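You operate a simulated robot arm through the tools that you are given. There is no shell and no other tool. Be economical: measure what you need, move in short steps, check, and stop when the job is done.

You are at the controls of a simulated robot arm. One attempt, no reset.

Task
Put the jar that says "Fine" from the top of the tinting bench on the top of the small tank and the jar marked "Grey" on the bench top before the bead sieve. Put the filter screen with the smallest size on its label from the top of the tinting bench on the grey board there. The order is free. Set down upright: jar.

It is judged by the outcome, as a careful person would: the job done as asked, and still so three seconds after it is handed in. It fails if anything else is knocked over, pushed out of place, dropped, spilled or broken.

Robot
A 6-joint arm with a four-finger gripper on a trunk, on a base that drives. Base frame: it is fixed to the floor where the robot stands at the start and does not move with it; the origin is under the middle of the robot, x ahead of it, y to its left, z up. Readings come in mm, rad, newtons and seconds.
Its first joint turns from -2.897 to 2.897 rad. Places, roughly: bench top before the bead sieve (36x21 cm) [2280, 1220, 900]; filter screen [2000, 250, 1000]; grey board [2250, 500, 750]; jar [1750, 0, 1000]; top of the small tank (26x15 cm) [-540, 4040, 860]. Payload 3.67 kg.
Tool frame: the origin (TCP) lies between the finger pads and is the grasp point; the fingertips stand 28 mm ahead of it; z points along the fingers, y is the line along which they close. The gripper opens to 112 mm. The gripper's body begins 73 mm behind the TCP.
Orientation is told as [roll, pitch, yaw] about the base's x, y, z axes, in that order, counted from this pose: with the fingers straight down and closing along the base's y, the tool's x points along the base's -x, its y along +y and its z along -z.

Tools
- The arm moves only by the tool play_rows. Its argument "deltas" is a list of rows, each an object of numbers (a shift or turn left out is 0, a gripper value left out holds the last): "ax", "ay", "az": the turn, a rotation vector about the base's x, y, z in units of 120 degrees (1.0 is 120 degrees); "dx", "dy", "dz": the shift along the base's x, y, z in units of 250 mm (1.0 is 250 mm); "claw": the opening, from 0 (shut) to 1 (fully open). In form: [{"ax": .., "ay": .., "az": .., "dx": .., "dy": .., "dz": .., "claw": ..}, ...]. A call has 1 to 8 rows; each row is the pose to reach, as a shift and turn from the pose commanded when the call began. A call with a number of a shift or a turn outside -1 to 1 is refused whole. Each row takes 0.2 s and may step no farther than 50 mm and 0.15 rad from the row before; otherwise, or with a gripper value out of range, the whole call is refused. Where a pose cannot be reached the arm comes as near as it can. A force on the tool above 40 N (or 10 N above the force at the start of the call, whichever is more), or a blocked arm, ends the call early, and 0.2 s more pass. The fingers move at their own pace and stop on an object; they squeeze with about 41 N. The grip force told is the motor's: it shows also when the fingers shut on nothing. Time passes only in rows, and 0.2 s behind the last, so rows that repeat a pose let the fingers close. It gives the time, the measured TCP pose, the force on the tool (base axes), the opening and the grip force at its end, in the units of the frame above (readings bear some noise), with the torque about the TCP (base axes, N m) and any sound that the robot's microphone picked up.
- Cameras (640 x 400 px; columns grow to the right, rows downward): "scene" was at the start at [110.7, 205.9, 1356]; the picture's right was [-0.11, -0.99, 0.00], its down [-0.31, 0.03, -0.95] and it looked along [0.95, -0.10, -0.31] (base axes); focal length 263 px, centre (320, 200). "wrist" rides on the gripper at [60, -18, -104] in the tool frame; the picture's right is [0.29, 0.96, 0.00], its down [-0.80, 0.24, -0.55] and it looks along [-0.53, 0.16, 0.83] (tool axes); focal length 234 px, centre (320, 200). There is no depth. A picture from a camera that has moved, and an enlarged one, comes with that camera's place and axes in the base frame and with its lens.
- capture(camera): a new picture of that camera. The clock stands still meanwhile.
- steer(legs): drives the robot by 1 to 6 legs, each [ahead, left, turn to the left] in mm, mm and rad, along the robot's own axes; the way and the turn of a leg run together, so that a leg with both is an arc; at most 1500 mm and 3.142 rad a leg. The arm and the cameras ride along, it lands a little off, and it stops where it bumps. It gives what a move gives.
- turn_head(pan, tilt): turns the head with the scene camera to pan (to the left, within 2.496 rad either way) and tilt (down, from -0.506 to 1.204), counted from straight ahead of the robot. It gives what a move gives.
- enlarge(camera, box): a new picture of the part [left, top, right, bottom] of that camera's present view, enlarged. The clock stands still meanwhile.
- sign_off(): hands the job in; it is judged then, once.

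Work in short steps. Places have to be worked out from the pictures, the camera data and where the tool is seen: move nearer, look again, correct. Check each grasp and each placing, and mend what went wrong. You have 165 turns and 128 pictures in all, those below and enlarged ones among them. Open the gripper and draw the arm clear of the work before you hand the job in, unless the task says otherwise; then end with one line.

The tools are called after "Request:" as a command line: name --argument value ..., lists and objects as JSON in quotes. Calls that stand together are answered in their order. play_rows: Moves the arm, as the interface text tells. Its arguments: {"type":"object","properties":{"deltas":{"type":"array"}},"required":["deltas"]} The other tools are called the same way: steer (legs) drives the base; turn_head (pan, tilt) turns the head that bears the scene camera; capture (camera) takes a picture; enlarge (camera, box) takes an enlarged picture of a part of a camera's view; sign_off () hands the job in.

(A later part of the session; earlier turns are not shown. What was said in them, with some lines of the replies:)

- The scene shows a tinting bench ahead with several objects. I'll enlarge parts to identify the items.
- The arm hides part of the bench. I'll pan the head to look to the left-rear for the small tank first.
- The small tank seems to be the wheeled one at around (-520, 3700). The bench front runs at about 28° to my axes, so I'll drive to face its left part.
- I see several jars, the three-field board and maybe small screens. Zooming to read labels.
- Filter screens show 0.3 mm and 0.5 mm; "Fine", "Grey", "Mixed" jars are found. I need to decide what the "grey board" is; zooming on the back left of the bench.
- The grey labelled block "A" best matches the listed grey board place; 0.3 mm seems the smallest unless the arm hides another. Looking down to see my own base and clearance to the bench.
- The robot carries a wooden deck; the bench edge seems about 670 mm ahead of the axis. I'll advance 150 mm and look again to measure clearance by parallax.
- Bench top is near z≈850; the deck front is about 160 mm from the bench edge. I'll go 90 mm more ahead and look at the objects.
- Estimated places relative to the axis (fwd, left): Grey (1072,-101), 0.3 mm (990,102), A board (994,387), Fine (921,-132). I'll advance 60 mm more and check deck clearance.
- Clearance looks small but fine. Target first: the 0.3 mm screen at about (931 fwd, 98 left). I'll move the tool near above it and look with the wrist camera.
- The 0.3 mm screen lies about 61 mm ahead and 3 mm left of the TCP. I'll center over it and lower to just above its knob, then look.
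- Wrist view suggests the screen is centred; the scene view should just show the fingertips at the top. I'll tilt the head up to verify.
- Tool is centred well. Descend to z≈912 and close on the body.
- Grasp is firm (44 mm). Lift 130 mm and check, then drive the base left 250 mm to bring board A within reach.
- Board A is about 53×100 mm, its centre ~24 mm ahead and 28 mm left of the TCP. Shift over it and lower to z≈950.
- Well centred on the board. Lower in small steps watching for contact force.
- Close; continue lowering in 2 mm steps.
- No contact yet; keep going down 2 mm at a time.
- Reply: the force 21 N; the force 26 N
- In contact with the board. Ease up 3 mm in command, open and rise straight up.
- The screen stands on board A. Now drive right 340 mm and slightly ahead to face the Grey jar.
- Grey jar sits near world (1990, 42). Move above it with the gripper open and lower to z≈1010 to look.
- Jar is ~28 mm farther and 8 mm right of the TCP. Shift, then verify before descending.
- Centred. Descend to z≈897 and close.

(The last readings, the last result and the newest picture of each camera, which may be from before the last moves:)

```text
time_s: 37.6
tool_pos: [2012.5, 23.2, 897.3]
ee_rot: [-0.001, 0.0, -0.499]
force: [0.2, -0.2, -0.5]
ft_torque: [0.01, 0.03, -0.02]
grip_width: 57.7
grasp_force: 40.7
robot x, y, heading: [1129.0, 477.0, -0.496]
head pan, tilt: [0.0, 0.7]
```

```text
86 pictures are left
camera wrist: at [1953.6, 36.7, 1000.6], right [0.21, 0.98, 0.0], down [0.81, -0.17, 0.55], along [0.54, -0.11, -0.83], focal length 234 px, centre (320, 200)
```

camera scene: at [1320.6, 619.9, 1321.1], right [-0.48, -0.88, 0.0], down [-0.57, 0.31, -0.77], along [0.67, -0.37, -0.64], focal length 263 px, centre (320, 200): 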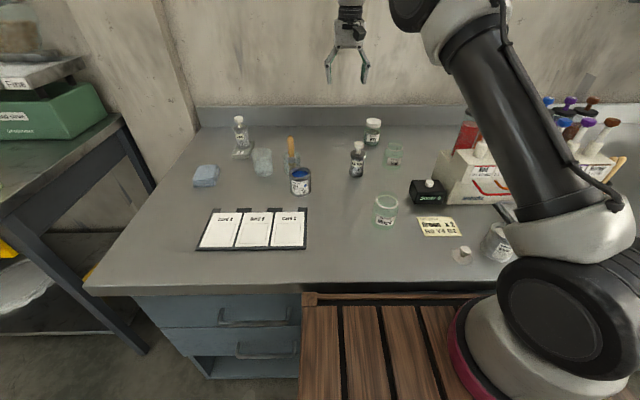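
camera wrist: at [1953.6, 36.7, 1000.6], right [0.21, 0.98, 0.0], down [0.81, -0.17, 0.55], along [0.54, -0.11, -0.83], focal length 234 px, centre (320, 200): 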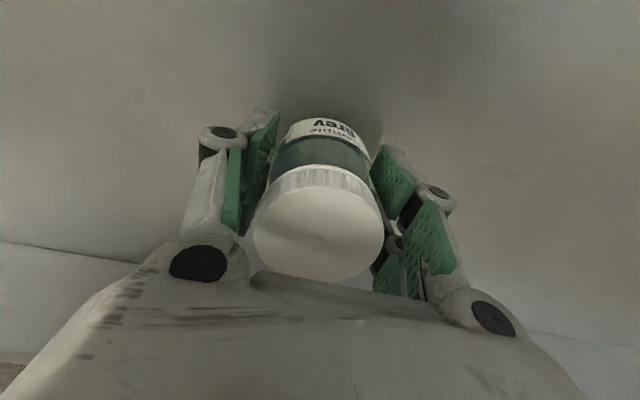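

Grey jar gripped (57.7 mm). Lift, back the base away from the bench, then go left toward the sieve bench.

Request:
play_rows --deltas '[{"dz": 0.15}, {"dz": 0.3}, {"dz": 0.45}, {"dz": 0.6}]'

Request:
steer --legs '[[-450, 0, 0]]'

Request:
play_rows --deltas '[{"dx": -0.16, "dy": 0.087, "dz": 0.05}, {"dx": -0.32, "dy": 0.174, "dz": 0.1}, {"dx": -0.48, "dy": 0.26, "dz": 0.15}, {"dx": -0.64, "dy": 0.347, "dz": 0.2}, {"dx": -0.8, "dy": 0.434, "dz": 0.25}]'

Request:
steer --legs '[[0, 600, 0], [0, 600, 0]]'

Request:
capture --camera "scene"

Request:
capture --camera "wrist"

```text
time_s: 38.6
tool_pos: [2012.1, 23.2, 1047.4]
ee_rot: [-0.002, 0.001, -0.499]
force: [0.6, -0.3, -2.2]
ft_torque: [0.02, 0.03, 0.01]
grip_width: 58.0
grasp_force: 41.4
robot x, y, heading: [1128.8, 480.7, -0.497]
head pan, tilt: [0.0, 0.7]
```

```text
time_s: 41.4
tool_pos: [1615.0, 238.5, 1047.8]
ee_rot: [-0.001, 0.0, -0.501]
force: [-0.3, -0.1, -1.3]
ft_torque: [-0.07, -0.04, 0.03]
grip_width: 57.8
grasp_force: 41.1
robot x, y, heading: [733.4, 696.0, -0.503]
head pan, tilt: [0.0, 0.7]
```

```text
time_s: 42.6
tool_pos: [1413.8, 348.4, 1108.9]
ee_rot: [0.002, 0.002, -0.501]
force: [0.5, -0.1, -1.8]
ft_torque: [0.01, 0.06, 0.0]
grip_width: 58.0
grasp_force: 40.9
robot x, y, heading: [729.6, 695.8, -0.503]
head pan, tilt: [0.0, 0.7]
```

```text
time_s: 48.9
tool_pos: [1987.9, 1375.7, 1110.3]
ee_rot: [-0.001, -0.001, -0.517]
force: [-1.0, 0.0, -0.8]
ft_torque: [0.01, -0.05, 0.04]
grip_width: 57.8
grasp_force: 41.3
robot x, y, heading: [1312.8, 1738.8, -0.514]
head pan, tilt: [0.0, 0.7]
```

```text
85 pictures are left
camera scene: at [1507.1, 1872.1, 1321.0], right [-0.49, -0.87, 0.0], down [-0.56, 0.32, -0.76], along [0.67, -0.38, -0.64], focal length 263 px, centre (320, 200)
```

scene: 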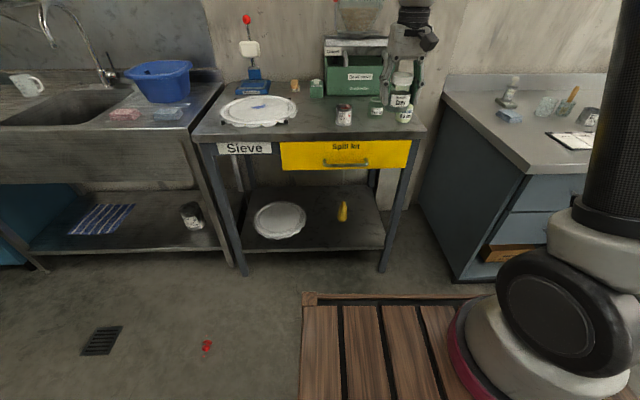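

```text
84 pictures are left
camera wrist: at [1929.7, 1390.2, 1213.5], right [0.22, 0.97, 0.0], down [0.81, -0.19, 0.55], along [0.54, -0.12, -0.83], focal length 234 px, centre (320, 200)
```

wrist: 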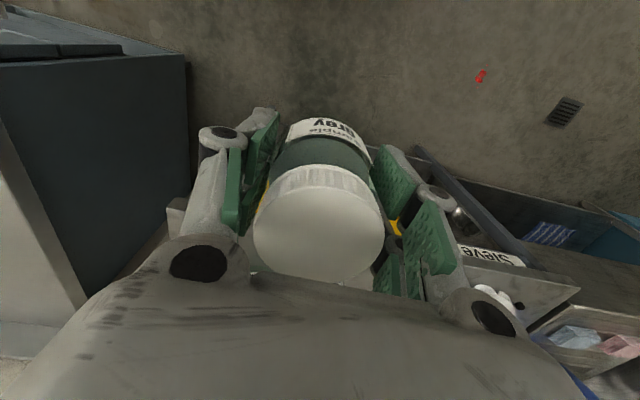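

The sieve bench front is ~1000 mm ahead; free spot between the red can, Coarse jar and Beads jar is near (1055 fwd, 10 left). Advancing 280 mm brings the jar above it.

Request:
steer --legs '[[280, 0, 0]]'

Request:
capture --camera "scene"

Request:
capture --camera "wrist"

```text
time_s: 50.9
tool_pos: [2239.1, 1244.1, 1109.2]
ee_rot: [-0.001, -0.001, -0.508]
force: [0.5, 0.0, -2.1]
ft_torque: [0.0, 0.02, 0.01]
grip_width: 57.9
grasp_force: 41.0
robot x, y, heading: [1560.2, 1598.5, -0.511]
head pan, tilt: [0.0, 0.7]
```

```text
83 pictures are left
camera scene: at [1752.5, 1735.2, 1321.0], right [-0.49, -0.87, 0.0], down [-0.56, 0.31, -0.76], along [0.67, -0.37, -0.64], focal length 263 px, centre (320, 200)
```

scene: 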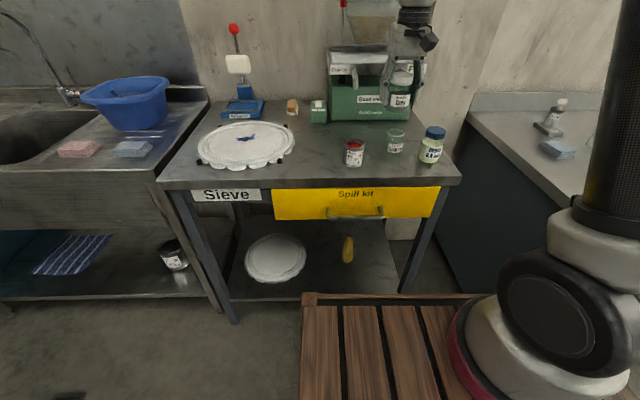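

```text
82 pictures are left
camera wrist: at [2179.4, 1257.1, 1213.4], right [0.21, 0.98, 0.0], down [0.81, -0.18, 0.55], along [0.54, -0.12, -0.83], focal length 234 px, centre (320, 200)
```

wrist: 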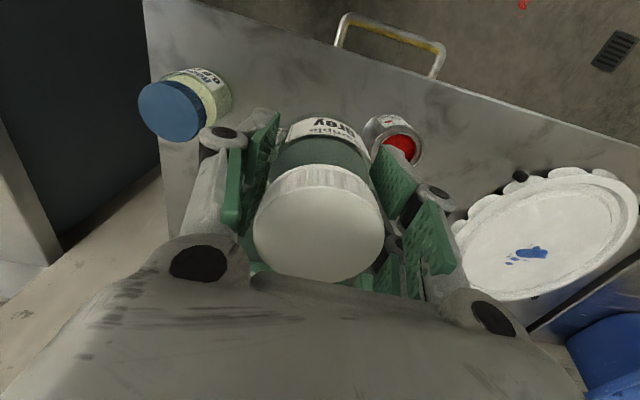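

I judge red can ≈(750,111), Beads ≈(768,-104), Coarse ≈(820,-18) in robot coordinates; target spot (728,5). Shift there, lower to z≈1050 and look again.

Request:
play_rows --deltas '[{"dx": -0.162, "dy": 0.013}, {"dx": -0.162, "dy": 0.013, "dz": -0.12}, {"dx": -0.162, "dy": 0.013, "dz": -0.24}]'

Request:
capture --camera "wrist"

Request:
turn_head --pan 0.0 --tilt 0.85

Request:
enlarge --camera "scene" --box '[260, 30, 480, 168]'

```text
time_s: 51.7
tool_pos: [2197.0, 1248.0, 1051.0]
ee_rot: [0.001, 0.001, -0.507]
force: [0.9, -0.1, -1.0]
ft_torque: [0.01, -0.02, -0.03]
grip_width: 58.0
grasp_force: 41.9
robot x, y, heading: [1557.7, 1597.6, -0.505]
head pan, tilt: [0.0, 0.7]
```

```text
81 pictures are left
camera wrist: at [2137.7, 1261.2, 1154.2], right [0.21, 0.98, 0.0], down [0.81, -0.18, 0.55], along [0.54, -0.12, -0.83], focal length 234 px, centre (320, 200)
```

wrist: 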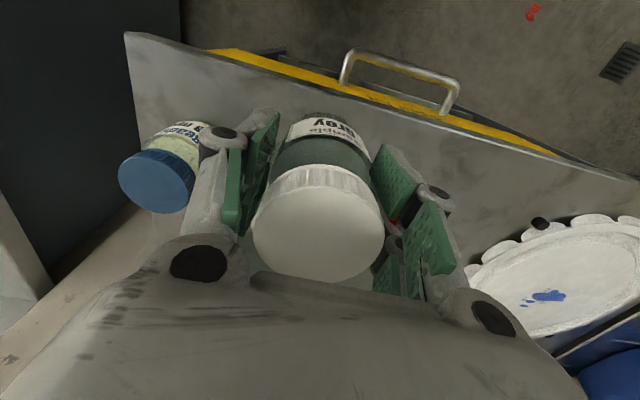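

```text
time_s: 52.4
tool_pos: [2197.6, 1246.8, 1050.6]
ee_rot: [0.0, 0.0, -0.509]
force: [-1.5, -0.5, -2.2]
ft_torque: [0.01, 0.01, -0.01]
grip_width: 57.7
grasp_force: 41.3
robot x, y, heading: [1558.9, 1598.5, -0.507]
head pan, tilt: [0.0, 0.85]
```

```text
2.90 times, centred on (370, 99) of scene
camera zoom: at [1746.6, 1738.5, 1308.8], right [-0.49, -0.87, 0.0], down [-0.66, 0.36, -0.66], along [0.58, -0.32, -0.75], focal length 764 px, centre (175, 493)
```

zoom: 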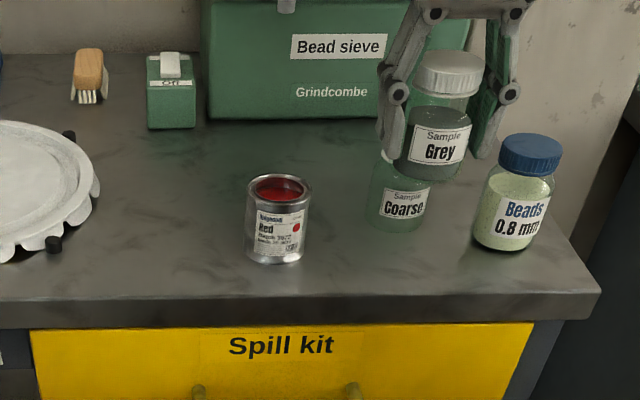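

Positions confirmed; the gap between red can and Beads is ~160 mm. Nudge 6 mm deeper and lower to z≈985.

Request:
play_rows --deltas '[{"dx": 0.027, "dz": -0.09}, {"dx": 0.027, "dz": -0.18}, {"dx": 0.027, "dz": -0.264}]'

Request:
enlarge --camera "scene" --box '[260, 30, 480, 168]'

Request:
capture --camera "wrist"

```text
time_s: 53.2
tool_pos: [2205.6, 1246.5, 984.3]
ee_rot: [0.001, 0.001, -0.508]
force: [-0.4, -0.2, -1.5]
ft_torque: [-0.03, -0.01, -0.01]
grip_width: 58.0
grasp_force: 41.4
robot x, y, heading: [1557.9, 1599.2, -0.507]
head pan, tilt: [0.0, 0.85]
```

```text
2.90 times, centred on (370, 99) of scene
camera zoom: at [1746.4, 1738.6, 1308.8], right [-0.49, -0.87, 0.0], down [-0.66, 0.37, -0.66], along [0.58, -0.32, -0.75], focal length 764 px, centre (175, 493)
```

zoom: 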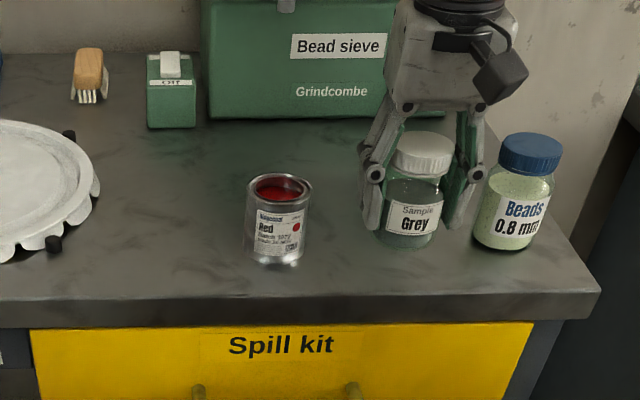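

```text
78 pictures are left
camera wrist: at [2145.7, 1260.0, 1088.0], right [0.21, 0.98, 0.0], down [0.81, -0.18, 0.55], along [0.54, -0.12, -0.83], focal length 234 px, centre (320, 200)
```

wrist: 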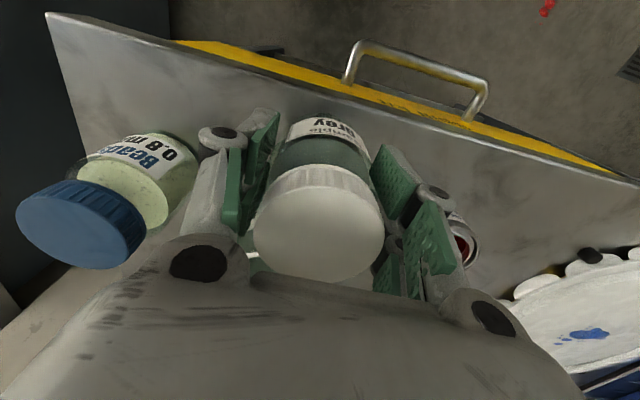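

Nearly there; nudge 5 mm left and lower stepwise until contact.

Request:
play_rows --deltas '[{"dx": 0.01, "dy": 0.017, "dz": 0}, {"dx": 0.01, "dy": 0.017, "dz": -0.03}, {"dx": 0.01, "dy": 0.017, "dz": -0.05}]'

Request:
enlarge --camera "scene" --box '[310, 60, 450, 148]'

```text
time_s: 54.0
tool_pos: [2208.1, 1251.3, 971.6]
ee_rot: [-0.001, -0.001, -0.508]
force: [0.2, 0.9, -1.9]
ft_torque: [-0.02, 0.02, 0.03]
grip_width: 58.0
grasp_force: 41.2
robot x, y, heading: [1558.6, 1597.3, -0.514]
head pan, tilt: [0.0, 0.85]
```

```text
4.55 times, centred on (380, 104) of scene
camera zoom: at [1746.6, 1738.6, 1308.8], right [-0.49, -0.87, 0.0], down [-0.66, 0.37, -0.66], along [0.58, -0.32, -0.75], focal length 1198 px, centre (47, 636)
```

zoom: 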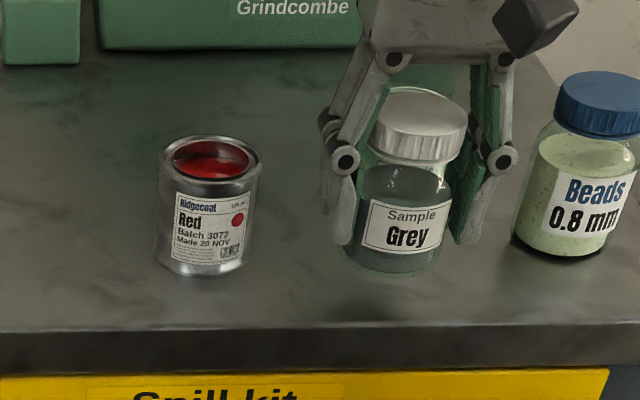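

Bottom is still above the surface. Continue down in small steps.

Request:
play_rows --deltas '[{"dz": -0.012}, {"dz": -0.024}]'

Request:
play_rows --deltas '[{"dz": -0.01}, {"dz": -0.012}]'

Request:
play_rows --deltas '[{"dz": -0.01}, {"dz": -0.012}]'

```text
time_s: 54.6
tool_pos: [2206.4, 1252.0, 965.5]
ee_rot: [0.001, 0.0, -0.508]
force: [0.1, 0.8, -2.0]
ft_torque: [-0.04, 0.02, 0.02]
grip_width: 57.7
grasp_force: 40.4
robot x, y, heading: [1557.1, 1600.8, -0.506]
head pan, tilt: [0.0, 0.85]
```

```text
time_s: 55.2
tool_pos: [2206.4, 1252.4, 962.5]
ee_rot: [0.0, 0.0, -0.507]
force: [-0.3, 0.1, -0.8]
ft_torque: [-0.02, 0.0, -0.02]
grip_width: 57.5
grasp_force: 40.2
robot x, y, heading: [1557.3, 1599.0, -0.511]
head pan, tilt: [0.0, 0.85]
```

```text
time_s: 55.8
tool_pos: [2207.4, 1252.5, 959.2]
ee_rot: [0.0, 0.0, -0.507]
force: [-0.6, -0.7, -0.9]
ft_torque: [0.0, -0.02, -0.03]
grip_width: 57.7
grasp_force: 40.7
robot x, y, heading: [1557.0, 1598.3, -0.508]
head pan, tilt: [0.0, 0.85]
```

No contact at 959; continue.

Request:
play_rows --deltas '[{"dz": -0.01}, {"dz": -0.012}]'

Request:
play_rows --deltas '[{"dz": -0.01}, {"dz": -0.012}]'

Request:
play_rows --deltas '[{"dz": -0.008}, {"dz": -0.01}]'

Request:
enlarge --camera "scene" --box '[310, 60, 450, 148]'

```text
time_s: 56.4
tool_pos: [2207.6, 1251.6, 956.2]
ee_rot: [0.0, 0.0, -0.51]
force: [0.0, 0.1, -1.7]
ft_torque: [0.02, 0.03, -0.02]
grip_width: 57.7
grasp_force: 40.7
robot x, y, heading: [1557.0, 1597.4, -0.506]
head pan, tilt: [0.0, 0.85]
```

```text
time_s: 57.0
tool_pos: [2207.6, 1252.2, 953.4]
ee_rot: [-0.001, -0.001, -0.507]
force: [0.6, -1.1, -1.6]
ft_torque: [0.0, -0.01, 0.01]
grip_width: 58.0
grasp_force: 41.0
robot x, y, heading: [1557.8, 1597.1, -0.508]
head pan, tilt: [0.0, 0.85]
```

```text
time_s: 57.6
tool_pos: [2208.1, 1251.0, 951.3]
ee_rot: [0.0, -0.001, -0.51]
force: [-1.0, 0.0, -1.1]
ft_torque: [-0.01, -0.04, -0.01]
grip_width: 57.7
grasp_force: 40.4
robot x, y, heading: [1560.1, 1596.6, -0.507]
head pan, tilt: [0.0, 0.85]
```

```text
4.55 times, centred on (380, 104) of scene
camera zoom: at [1746.6, 1738.6, 1308.8], right [-0.49, -0.87, 0.0], down [-0.66, 0.37, -0.66], along [0.58, -0.32, -0.75], focal length 1198 px, centre (47, 636)
```

zoom: 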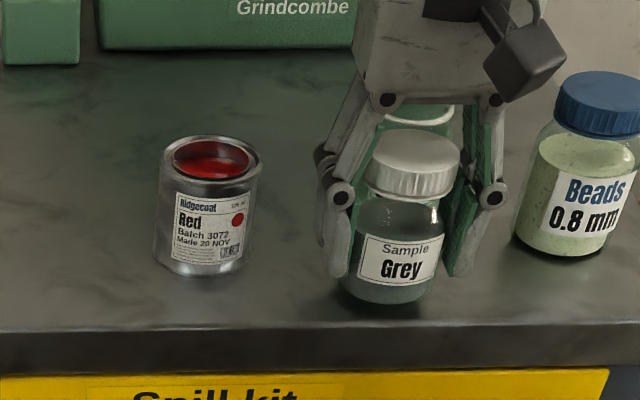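

Bench seems to be at z≈900, with the jar close to the front edge; I'll shift it 15 mm deeper before touching down, then continue lowering.

Request:
play_rows --deltas '[{"dx": 0.043, "dy": -0.047}, {"dx": 0.043, "dy": -0.047}]'

Request:
play_rows --deltas '[{"dz": -0.008}, {"dz": -0.01}]'

Request:
play_rows --deltas '[{"dz": -0.008}, {"dz": -0.01}]'

Request:
play_rows --deltas '[{"dz": -0.008}, {"dz": -0.01}]'

Request:
enlarge --camera "scene" --box '[310, 60, 450, 148]'

```text
time_s: 58.2
tool_pos: [2217.0, 1240.7, 951.3]
ee_rot: [-0.001, 0.0, -0.51]
force: [0.0, -0.8, -1.8]
ft_torque: [0.0, 0.02, 0.0]
grip_width: 58.0
grasp_force: 40.7
robot x, y, heading: [1559.1, 1597.6, -0.509]
head pan, tilt: [0.0, 0.85]
```

```text
time_s: 58.8
tool_pos: [2217.2, 1239.1, 947.1]
ee_rot: [-0.001, 0.0, -0.509]
force: [-0.2, 0.4, -2.1]
ft_torque: [0.0, 0.0, 0.05]
grip_width: 58.0
grasp_force: 40.5
robot x, y, heading: [1557.3, 1597.2, -0.506]
head pan, tilt: [0.0, 0.85]
```

```text
time_s: 59.4
tool_pos: [2217.9, 1239.9, 946.5]
ee_rot: [0.0, -0.002, -0.508]
force: [-3.0, -3.0, 14.2]
ft_torque: [-0.17, 0.27, 0.02]
grip_width: 57.8
grasp_force: 41.6
robot x, y, heading: [1557.4, 1597.1, -0.511]
head pan, tilt: [0.0, 0.85]
```

```text
time_s: 60.0
tool_pos: [2217.9, 1240.2, 944.3]
ee_rot: [0.0, -0.003, -0.509]
force: [-0.8, -1.8, 30.9]
ft_torque: [-0.14, -0.06, -0.02]
grip_width: 58.0
grasp_force: 40.7
robot x, y, heading: [1560.4, 1600.9, -0.505]
head pan, tilt: [0.0, 0.85]
```

```text
4.55 times, centred on (380, 104) of scene
camera zoom: at [1745.7, 1739.0, 1308.9], right [-0.49, -0.87, 0.0], down [-0.66, 0.36, -0.66], along [0.58, -0.32, -0.75], focal length 1198 px, centre (47, 636)
```

zoom: 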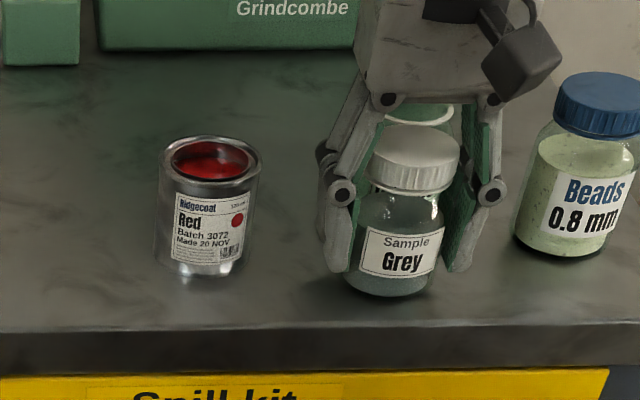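

Contact made at bench z≈900. Ease up, open modestly, and rise straight.

Request:
play_rows --deltas '[{"dz": 0.012}, {"dz": 0.012, "claw": 0.72}, {"dz": 0.012, "claw": 0.72}, {"dz": 0.15}, {"dz": 0.32}, {"dz": 0.5}, {"dz": 0.65}]'

Request:
capture --camera "scene"

Request:
capture --camera "wrist"

```text
time_s: 61.6
tool_pos: [2217.1, 1238.6, 1106.4]
ee_rot: [0.0, 0.003, -0.508]
force: [0.6, 0.1, -0.6]
ft_torque: [0.0, -0.01, 0.02]
grip_width: 80.8
grasp_force: 0.1
robot x, y, heading: [1556.9, 1599.7, -0.507]
head pan, tilt: [0.0, 0.85]
```

```text
74 pictures are left
camera scene: at [1746.8, 1738.5, 1308.8], right [-0.49, -0.87, 0.0], down [-0.66, 0.37, -0.66], along [0.58, -0.32, -0.75], focal length 263 px, centre (320, 200)
```

scene: 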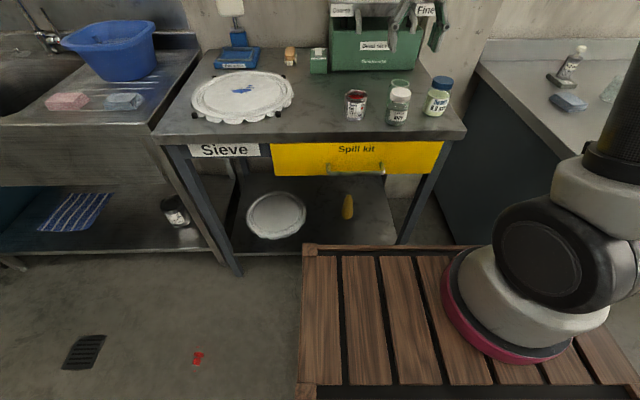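

```text
73 pictures are left
camera wrist: at [2158.3, 1252.0, 1210.6], right [0.21, 0.98, 0.0], down [0.81, -0.18, 0.55], along [0.54, -0.12, -0.83], focal length 234 px, centre (320, 200)
```

wrist: 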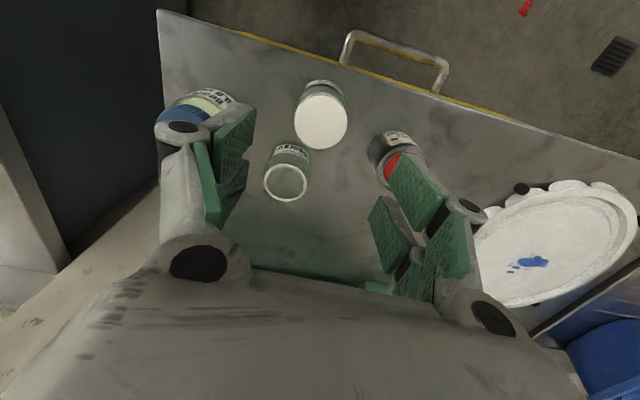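

Grey stands upright before the sieve. Now back away and return to the tinting bench for the "Fine" jar.

Request:
steer --legs '[[-350, 0, 0], [0, -600, 0], [0, -590, 0.01], [400, 0, 0]]'

Request:
turn_head --pan 0.0 --tilt 0.7

Request:
capture --camera "scene"

Request:
capture --camera "wrist"

```text
time_s: 71.9
tool_pos: [1702.9, 171.3, 1106.9]
ee_rot: [-0.001, 0.0, -0.494]
force: [0.0, 0.0, -0.1]
ft_torque: [-0.01, -0.02, -0.01]
grip_width: 80.5
grasp_force: 0.1
robot x, y, heading: [1036.5, 520.1, -0.492]
head pan, tilt: [0.0, 0.85]
```

```text
time_s: 72.6
tool_pos: [1702.2, 173.4, 1107.2]
ee_rot: [0.001, -0.002, -0.492]
force: [-0.1, 0.3, 0.0]
ft_torque: [-0.03, -0.02, 0.01]
grip_width: 80.8
grasp_force: 0.0
robot x, y, heading: [1036.7, 519.3, -0.494]
head pan, tilt: [0.0, 0.7]
```

```text
72 pictures are left
camera scene: at [1229.3, 661.5, 1321.0], right [-0.47, -0.88, 0.0], down [-0.57, 0.3, -0.76], along [0.67, -0.36, -0.64], focal length 263 px, centre (320, 200)
```

scene: 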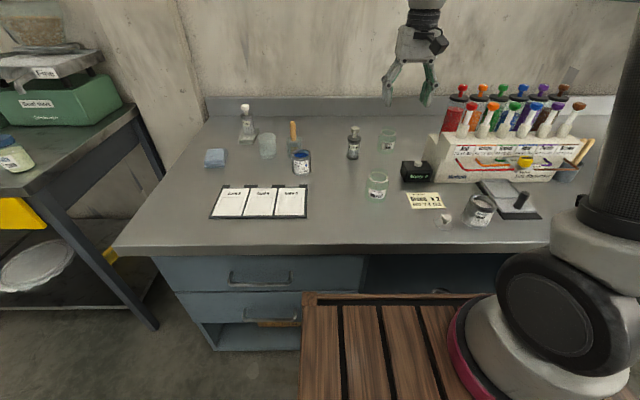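

```text
71 pictures are left
camera wrist: at [1642.5, 184.5, 1210.5], right [0.2, 0.98, 0.0], down [0.82, -0.17, 0.55], along [0.54, -0.11, -0.83], focal length 234 px, centre (320, 200)
```

wrist: 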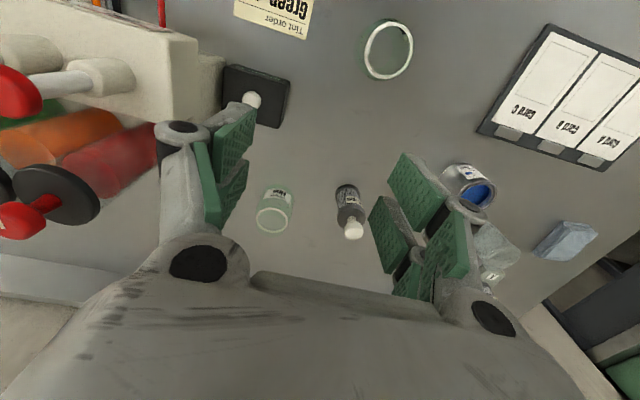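

"Fine" jar is at about (937, -19) relative to the axis. Advance 70 mm, then bring the open gripper above it.

Request:
steer --legs '[[70, 0, 0]]'

Request:
play_rows --deltas '[{"dx": 0.12, "dy": -0.11, "claw": 1}, {"dx": 0.24, "dy": -0.22, "claw": 1}, {"dx": 0.355, "dy": -0.328, "claw": 1}, {"dx": 0.355, "dy": -0.328, "dz": -0.18}, {"dx": 0.355, "dy": -0.328, "dz": -0.36}]'

Request:
capture --camera "wrist"

Request:
capture --camera "scene"

```text
time_s: 73.6
tool_pos: [1764.1, 139.1, 1107.2]
ee_rot: [0.002, 0.0, -0.494]
force: [-0.1, -0.1, -0.1]
ft_torque: [-0.02, 0.0, -0.01]
grip_width: 80.7
grasp_force: 0.1
robot x, y, heading: [1101.0, 488.3, -0.488]
head pan, tilt: [0.0, 0.7]
```

```text
time_s: 74.8
tool_pos: [1850.3, 54.4, 1015.5]
ee_rot: [-0.002, -0.003, -0.491]
force: [0.2, 0.2, 0.4]
ft_torque: [0.01, -0.04, -0.01]
grip_width: 111.7
grasp_force: 0.0
robot x, y, heading: [1097.0, 485.5, -0.494]
head pan, tilt: [0.0, 0.7]
```

```text
70 pictures are left
camera wrist: at [1790.6, 67.2, 1119.5], right [0.2, 0.98, 0.0], down [0.82, -0.17, 0.56], along [0.54, -0.11, -0.83], focal length 234 px, centre (320, 200)
```

wrist: 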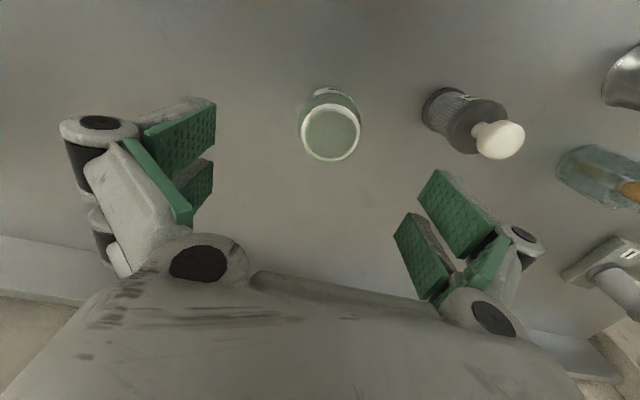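

```text
69 pictures are left
camera scene: at [1291.0, 628.3, 1321.1], right [-0.47, -0.88, 0.0], down [-0.57, 0.3, -0.77], along [0.67, -0.36, -0.64], focal length 263 px, centre (320, 200)
```

scene: 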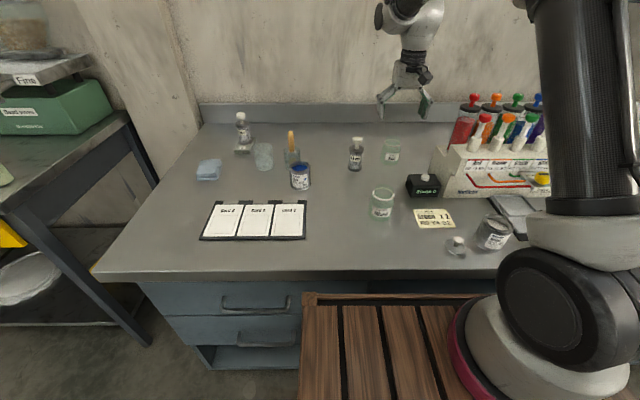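

Centred within 5 mm. Descend to z≈894 and close.

Request:
play_rows --deltas '[{"dx": 0.003, "dy": 0.02, "dz": -0.16}, {"dx": 0.003, "dy": 0.02, "dz": -0.34}, {"dx": 0.003, "dy": 0.02, "dz": -0.486}, {"dx": 0.003, "dy": 0.02, "dz": -0.486, "claw": 0}, {"dx": 0.003, "dy": 0.02, "dz": -0.486, "claw": 0}, {"dx": 0.003, "dy": 0.02, "dz": -0.486, "claw": 0}]'

Request:
capture --camera "wrist"

Request:
enlarge --camera "scene" --box '[330, 80, 490, 180]'

```text
time_s: 76.2
tool_pos: [1851.6, 62.7, 895.6]
ee_rot: [0.001, 0.002, -0.491]
force: [0.8, -0.9, 3.1]
ft_torque: [-0.04, -0.06, 0.03]
grip_width: 53.5
grasp_force: 41.0
robot x, y, heading: [1099.0, 487.8, -0.49]
head pan, tilt: [0.0, 0.7]
```

```text
68 pictures are left
camera wrist: at [1791.9, 75.4, 999.6], right [0.2, 0.98, 0.0], down [0.82, -0.17, 0.55], along [0.54, -0.11, -0.83], focal length 234 px, centre (320, 200)
```

wrist: 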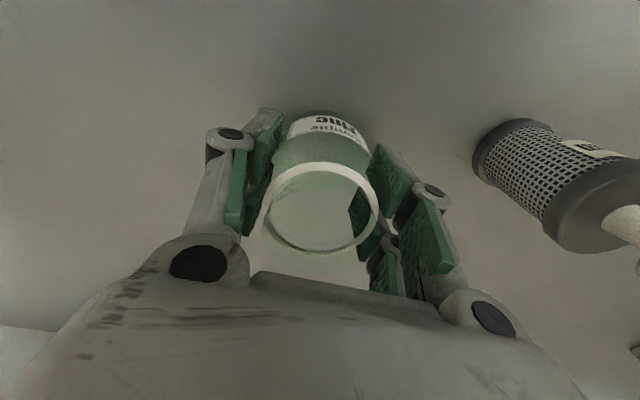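

```text
4.00 times, centred on (410, 130) of scene
camera zoom: at [1291.3, 628.2, 1321.1], right [-0.47, -0.88, 0.0], down [-0.57, 0.3, -0.76], along [0.67, -0.36, -0.64], focal length 1054 px, centre (-40, 480)
```

zoom: 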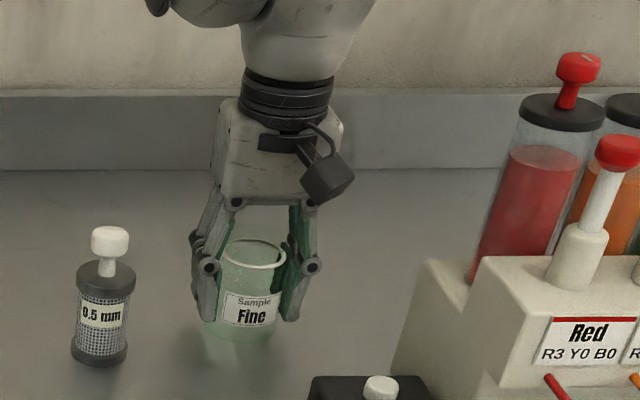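

"Fine" jar gripped (53.5 mm). Lift, back off 450 mm, then turn left and drive toward the tank in the open floor corridor.

Request:
play_rows --deltas '[{"dz": 0.15}, {"dz": 0.3}, {"dz": 0.45}, {"dz": 0.6}, {"dz": 0.72}]'

Request:
steer --legs '[[-450, 0, 0], [0, 0, 1.03], [0, 0, 1.03]]'

Request:
turn_head --pan 0.2 --tilt 0.4

Request:
capture --camera "scene"

Request:
capture --camera "wrist"

```text
time_s: 77.4
tool_pos: [1850.8, 63.3, 1075.9]
ee_rot: [0.0, 0.001, -0.493]
force: [1.0, 0.1, -1.4]
ft_torque: [-0.03, 0.0, 0.0]
grip_width: 53.6
grasp_force: 41.2
robot x, y, heading: [1101.7, 491.4, -0.493]
head pan, tilt: [0.0, 0.7]
```

```text
time_s: 85.4
tool_pos: [732.1, 1565.3, 1076.5]
ee_rot: [0.0, 0.0, 1.559]
force: [-0.5, -0.3, -0.1]
ft_torque: [-0.03, -0.02, 0.03]
grip_width: 54.0
grasp_force: 41.2
robot x, y, heading: [699.2, 706.2, 1.56]
head pan, tilt: [0.0, 0.7]
```

```text
time_s: 86.2
tool_pos: [733.0, 1566.7, 1075.7]
ee_rot: [0.001, 0.0, 1.558]
force: [-0.1, 0.2, 0.1]
ft_torque: [0.01, 0.01, -0.01]
grip_width: 53.8
grasp_force: 41.3
robot x, y, heading: [701.7, 700.1, 1.557]
head pan, tilt: [0.201, 0.4]
```

```text
66 pictures are left
camera scene: at [466.6, 817.3, 1347.8], right [0.98, 0.18, 0.0], down [0.07, -0.38, -0.92], along [-0.17, 0.91, -0.39], focal length 263 px, centre (320, 200)
```

scene: 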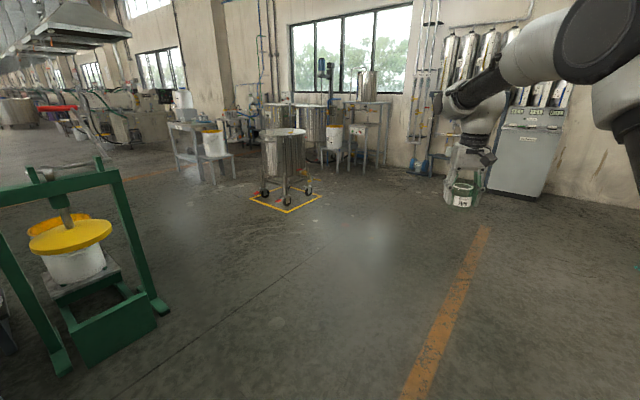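

```text
65 pictures are left
camera wrist: at [751.1, 1505.5, 1179.5], right [-0.96, -0.27, 0.0], down [-0.23, 0.8, 0.55], along [-0.15, 0.53, -0.83], focal length 234 px, centre (320, 200)
```

wrist: 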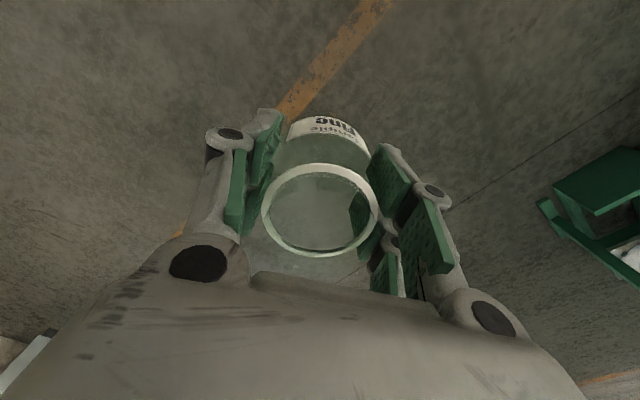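

The wheeled tank is at about (-540, 3950). Zoom to see its top.

Request:
enlarge --camera "scene" --box '[230, 80, 390, 220]'

```text
2.86 times, centred on (310, 150) of scene
camera zoom: at [466.6, 817.3, 1347.8], right [0.98, 0.18, 0.0], down [0.07, -0.38, -0.92], along [-0.17, 0.91, -0.39], focal length 753 px, centre (349, 343)
```

zoom: 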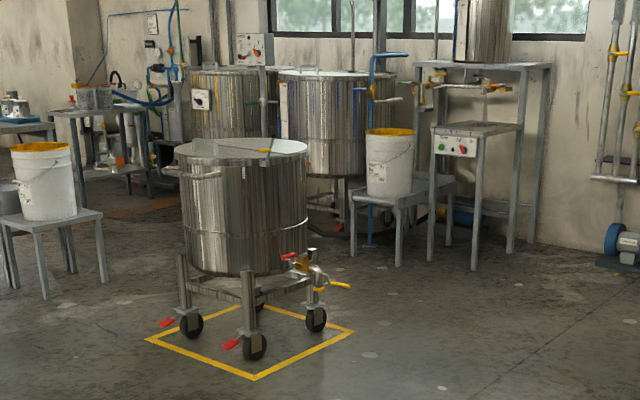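

Drive diagonally toward the tank, stopping with the jar short of it.

Request:
steer --legs '[[1000, 620, 0], [1000, 620, 0]]'

Request:
turn_head --pan 0.0 --tilt 0.6

Request:
capture --camera "scene"

Request:
capture --camera "wrist"

```text
time_s: 97.7
tool_pos: [-571.3, 3536.7, 1075.4]
ee_rot: [0.001, 0.0, 1.599]
force: [-0.2, 0.1, 0.5]
ft_torque: [0.03, 0.04, 0.01]
grip_width: 53.5
grasp_force: 40.5
robot x, y, heading: [-564.5, 2678.1, 1.602]
head pan, tilt: [0.201, 0.4]
```

```text
time_s: 98.4
tool_pos: [-571.8, 3537.6, 1076.4]
ee_rot: [-0.002, -0.001, 1.599]
force: [-0.1, 0.1, 1.0]
ft_torque: [0.01, 0.01, -0.01]
grip_width: 53.9
grasp_force: 41.1
robot x, y, heading: [-563.7, 2672.6, 1.604]
head pan, tilt: [0.0, 0.6]
```

```text
63 pictures are left
camera scene: at [-786.3, 2776.7, 1329.7], right [1.0, 0.03, 0.0], down [0.02, -0.56, -0.83], along [-0.02, 0.83, -0.56], focal length 263 px, centre (320, 200)
```

scene: 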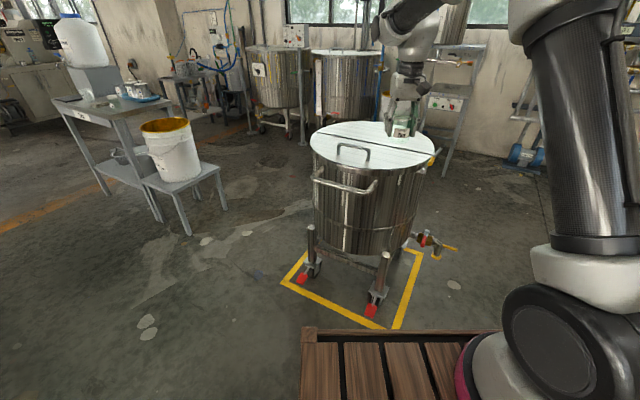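

```text
62 pictures are left
camera wrist: at [-549.5, 3478.0, 1179.5], right [-0.95, -0.31, 0.0], down [-0.26, 0.79, 0.55], along [-0.17, 0.53, -0.83], focal length 234 px, centre (320, 200)
```

wrist: 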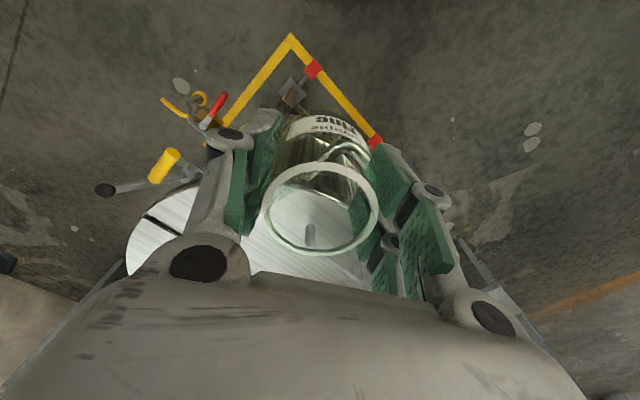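

Lid has a seam and a handle on the near half; the listed spot is on the far half. Zoom in.

Request:
enlarge --camera "scene" --box '[290, 80, 470, 192]'

```text
3.56 times, centred on (380, 136) of scene
camera zoom: at [-786.3, 2776.7, 1329.7], right [1.0, 0.03, 0.0], down [0.02, -0.56, -0.83], along [-0.02, 0.83, -0.56], focal length 937 px, centre (107, 428)
```

zoom: 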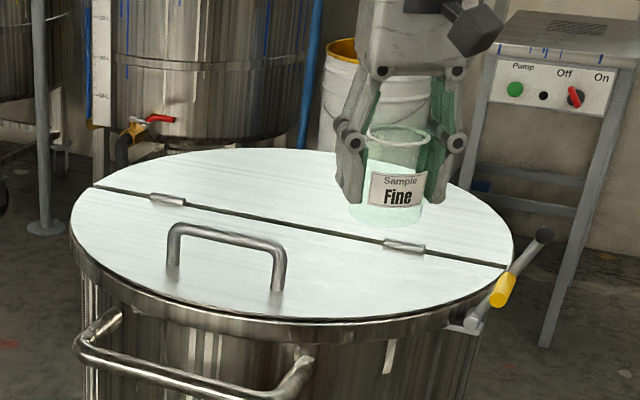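

Target on the far half of the lid, about (1366, -68) ahead of me. Drive 420 mm ahead, leaving room to the tank's handle.

Request:
steer --legs '[[300, 0, -0.03], [120, 0, 0]]'

Request:
capture --camera "scene"

Request:
capture --camera "wrist"

```text
time_s: 101.3
tool_pos: [-551.8, 3964.2, 1076.0]
ee_rot: [-0.001, -0.001, 1.57]
force: [0.5, -0.2, -1.0]
ft_torque: [-0.02, 0.01, 0.02]
grip_width: 53.8
grasp_force: 40.9
robot x, y, heading: [-574.7, 3099.5, 1.572]
head pan, tilt: [0.0, 0.6]
```

```text
60 pictures are left
camera scene: at [-787.7, 3210.0, 1329.7], right [1.0, 0.0, 0.0], down [0.0, -0.57, -0.82], along [0.0, 0.82, -0.57], focal length 263 px, centre (320, 200)
```

scene: 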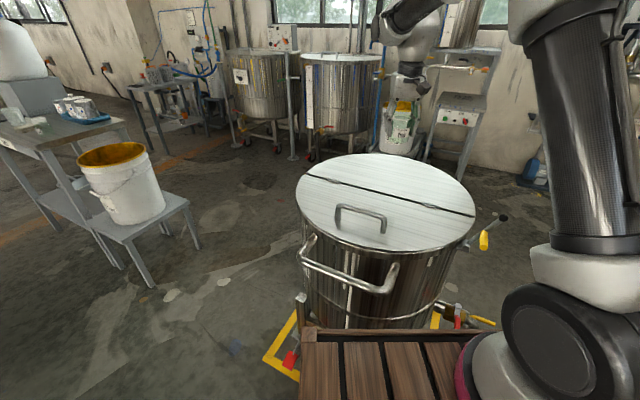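

```text
59 pictures are left
camera wrist: at [-531.9, 3904.7, 1179.5], right [-0.96, -0.29, 0.0], down [-0.24, 0.8, 0.55], along [-0.16, 0.53, -0.83], focal length 234 px, centre (320, 200)
```

wrist: 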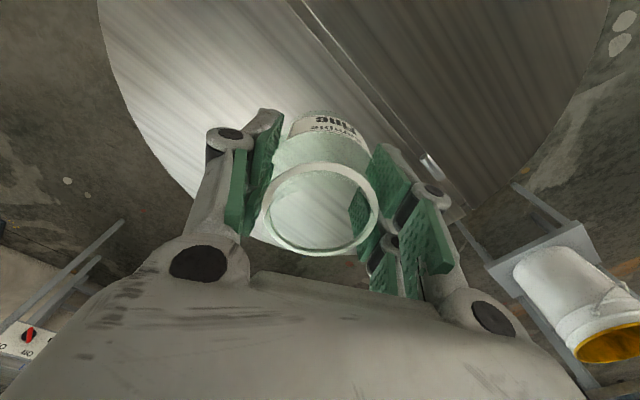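

Seam geometry puts the target at about (-545, 4037). Move +7, +72 mm and lower to z≈960.

Request:
play_rows --deltas '[{"dx": 0.014, "dy": 0.144}, {"dx": 0.028, "dy": 0.288}, {"dx": 0.028, "dy": 0.288, "dz": -0.16}, {"dx": 0.028, "dy": 0.288, "dz": -0.32}, {"dx": 0.028, "dy": 0.288, "dz": -0.464}]'

Request:
enlarge --camera "scene" --box '[280, 90, 500, 228]'

Request:
capture --camera "wrist"

```text
time_s: 102.5
tool_pos: [-543.6, 4034.8, 959.9]
ee_rot: [0.001, -0.003, 1.569]
force: [-0.4, -0.1, 0.8]
ft_torque: [0.04, -0.04, 0.01]
grip_width: 53.6
grasp_force: 41.3
robot x, y, heading: [-571.9, 3100.4, 1.571]
head pan, tilt: [0.0, 0.6]
```

```text
2.90 times, centred on (390, 159) of scene
camera zoom: at [-787.6, 3209.6, 1329.7], right [1.0, 0.0, 0.0], down [0.0, -0.56, -0.83], along [0.0, 0.83, -0.56], focal length 764 px, centre (117, 319)
```

zoom: 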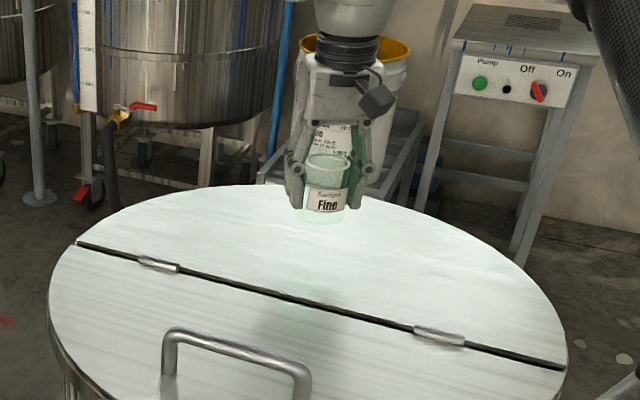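

```text
57 pictures are left
camera wrist: at [-523.8, 3974.8, 1064.0], right [-0.96, -0.29, 0.0], down [-0.24, 0.8, 0.55], along [-0.16, 0.53, -0.83], focal length 234 px, centre (320, 200)
```

wrist: 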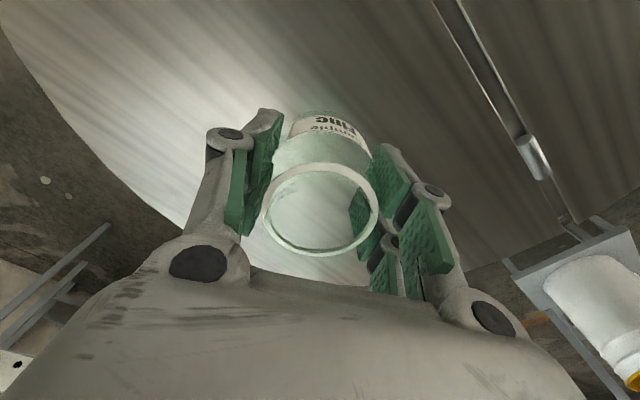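

Above the far half, clear all round. Lower to 925, then in small steps.

Request:
play_rows --deltas '[{"dz": -0.07}, {"dz": -0.14}]'

Request:
play_rows --deltas '[{"dz": -0.012}, {"dz": -0.02}]'

Request:
play_rows --deltas '[{"dz": -0.012}, {"dz": -0.02}]'

Request:
enlarge --camera "scene" --box '[330, 90, 450, 190]'

```text
time_s: 103.1
tool_pos: [-542.3, 4035.6, 924.3]
ee_rot: [-0.002, 0.001, 1.572]
force: [-0.1, -0.1, 0.1]
ft_torque: [-0.02, 0.01, 0.0]
grip_width: 53.3
grasp_force: 41.3
robot x, y, heading: [-569.3, 3100.2, 1.571]
head pan, tilt: [0.0, 0.6]
```

```text
time_s: 103.7
tool_pos: [-543.6, 4036.0, 919.9]
ee_rot: [0.0, 0.0, 1.571]
force: [0.2, 0.4, -0.7]
ft_torque: [0.04, 0.0, 0.0]
grip_width: 53.4
grasp_force: 41.0
robot x, y, heading: [-568.1, 3098.9, 1.569]
head pan, tilt: [0.0, 0.6]
```

```text
time_s: 104.3
tool_pos: [-544.3, 4036.3, 915.5]
ee_rot: [0.0, -0.001, 1.57]
force: [0.3, 0.2, 0.2]
ft_torque: [0.02, -0.03, -0.01]
grip_width: 53.7
grasp_force: 41.1
robot x, y, heading: [-571.8, 3101.0, 1.568]
head pan, tilt: [0.0, 0.6]
```

```text
4.00 times, centred on (390, 140) of scene
camera zoom: at [-787.7, 3210.0, 1329.7], right [1.0, 0.0, 0.0], down [0.0, -0.57, -0.82], along [0.0, 0.82, -0.57], focal length 1054 px, centre (40, 440)
```

zoom: 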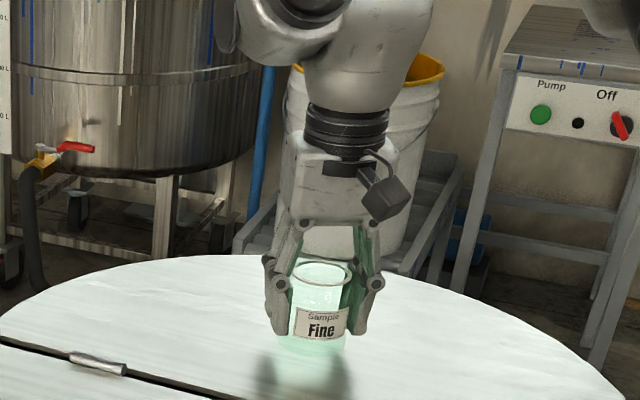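

Still free; continue in ~2.5 mm steps.

Request:
play_rows --deltas '[{"dz": -0.01}, {"dz": -0.012}]'

Request:
play_rows --deltas '[{"dz": -0.01}, {"dz": -0.012}]'

Request:
play_rows --deltas '[{"dz": -0.01}, {"dz": -0.012}]'

```text
time_s: 104.9
tool_pos: [-544.1, 4036.8, 911.8]
ee_rot: [-0.001, -0.002, 1.572]
force: [1.2, -5.1, 14.9]
ft_torque: [-0.18, 0.02, -0.02]
grip_width: 53.5
grasp_force: 41.1
robot x, y, heading: [-569.8, 3097.5, 1.57]
head pan, tilt: [0.0, 0.6]
```

```text
time_s: 105.5
tool_pos: [-543.7, 4037.3, 910.7]
ee_rot: [-0.001, -0.005, 1.573]
force: [2.9, -0.8, 34.4]
ft_torque: [0.02, -0.1, 0.02]
grip_width: 54.0
grasp_force: 40.3
robot x, y, heading: [-567.3, 3102.2, 1.567]
head pan, tilt: [0.0, 0.6]
```

```text
time_s: 106.1
tool_pos: [-544.9, 4036.4, 906.6]
ee_rot: [0.001, -0.005, 1.571]
force: [4.2, 3.4, 33.4]
ft_torque: [0.15, -0.15, -0.01]
grip_width: 54.1
grasp_force: 40.9
robot x, y, heading: [-570.9, 3100.7, 1.572]
head pan, tilt: [0.0, 0.6]
```

Firm contact at z≈911. Ease up 5 mm, open, and rise.

Request:
play_rows --deltas '[{"dz": 0.01}, {"dz": 0.018}, {"dz": 0.018, "claw": 0.8}, {"dz": 0.018, "claw": 0.8}, {"dz": 0.16}, {"dz": 0.34}, {"dz": 0.52}, {"dz": 0.7}]'

Request:
enlarge --camera "scene" --box '[280, 60, 500, 228]'

Request:
capture --camera "wrist"

```text
time_s: 107.9
tool_pos: [-543.7, 4036.5, 1082.8]
ee_rot: [0.0, 0.003, 1.57]
force: [0.2, 0.6, -0.2]
ft_torque: [-0.02, 0.01, 0.01]
grip_width: 89.7
grasp_force: 0.1
robot x, y, heading: [-566.8, 3100.4, 1.572]
head pan, tilt: [0.0, 0.6]
```

```text
2.38 times, centred on (390, 144) of scene
camera zoom: at [-787.7, 3210.3, 1329.6], right [1.0, 0.0, 0.0], down [0.0, -0.57, -0.82], along [0.0, 0.82, -0.57], focal length 627 px, centre (153, 333)
```

zoom: 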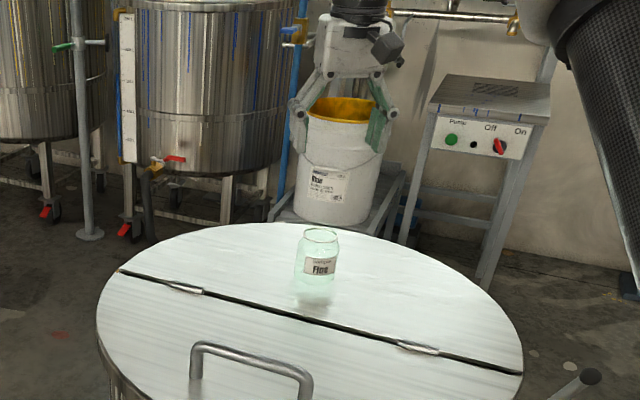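

```text
54 pictures are left
camera wrist: at [-523.7, 3976.6, 1184.5], right [-0.96, -0.29, 0.0], down [-0.24, 0.8, 0.55], along [-0.16, 0.53, -0.83], focal length 234 px, centre (320, 200)
```

wrist: 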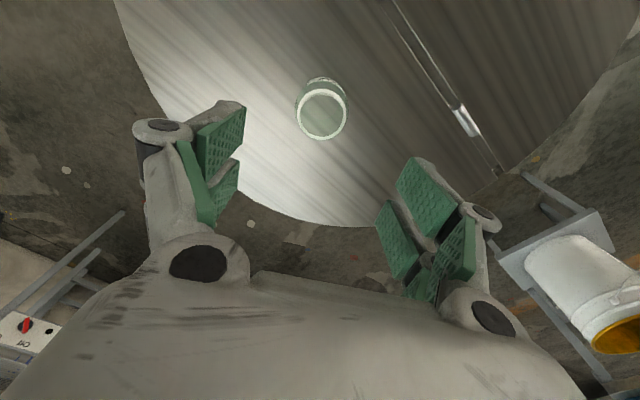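

The "Fine" jar stands on the tank top. Open fully and back off so the arm is clear, with a last look.

Request:
steer --legs '[[-450, 0, 0]]'

Request:
play_rows --deltas '[{"claw": 1}, {"claw": 1}]'

Request:
capture --camera "scene"

```text
time_s: 110.7
tool_pos: [-545.1, 3579.4, 1081.0]
ee_rot: [0.001, -0.001, 1.573]
force: [0.6, -0.9, 0.4]
ft_torque: [0.0, -0.02, -0.02]
grip_width: 89.7
grasp_force: 0.1
robot x, y, heading: [-569.8, 2645.4, 1.576]
head pan, tilt: [0.0, 0.6]
```

```text
time_s: 111.3
tool_pos: [-546.8, 3579.7, 1081.5]
ee_rot: [0.0, 0.0, 1.574]
force: [-0.4, -0.9, -0.3]
ft_torque: [-0.03, -0.03, -0.02]
grip_width: 111.9
grasp_force: 0.1
robot x, y, heading: [-567.7, 2646.4, 1.575]
head pan, tilt: [0.0, 0.6]
```

```text
53 pictures are left
camera scene: at [-787.1, 2752.5, 1329.7], right [1.0, 0.0, 0.0], down [0.0, -0.57, -0.82], along [0.0, 0.82, -0.57], focal length 263 px, centre (320, 200)
```

scene: 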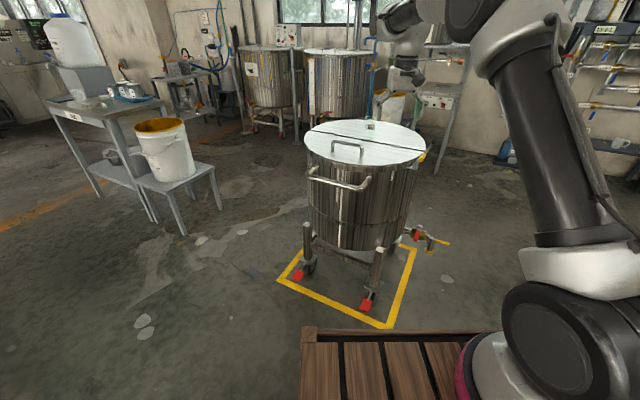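

All three items are placed, the gripper is open and the arm is clear. Handing in.

Request:
sign_off

```text
The job is handed in.
```

I handed the job in with all three items placed: the "Fine" jar upright on the small tank's top, the "Grey" jar upright before the bead sieve, and the 0.3 mm screen on the grey board. I took the grey block labelled "A" to be the grey board, since it best matched the listed place.
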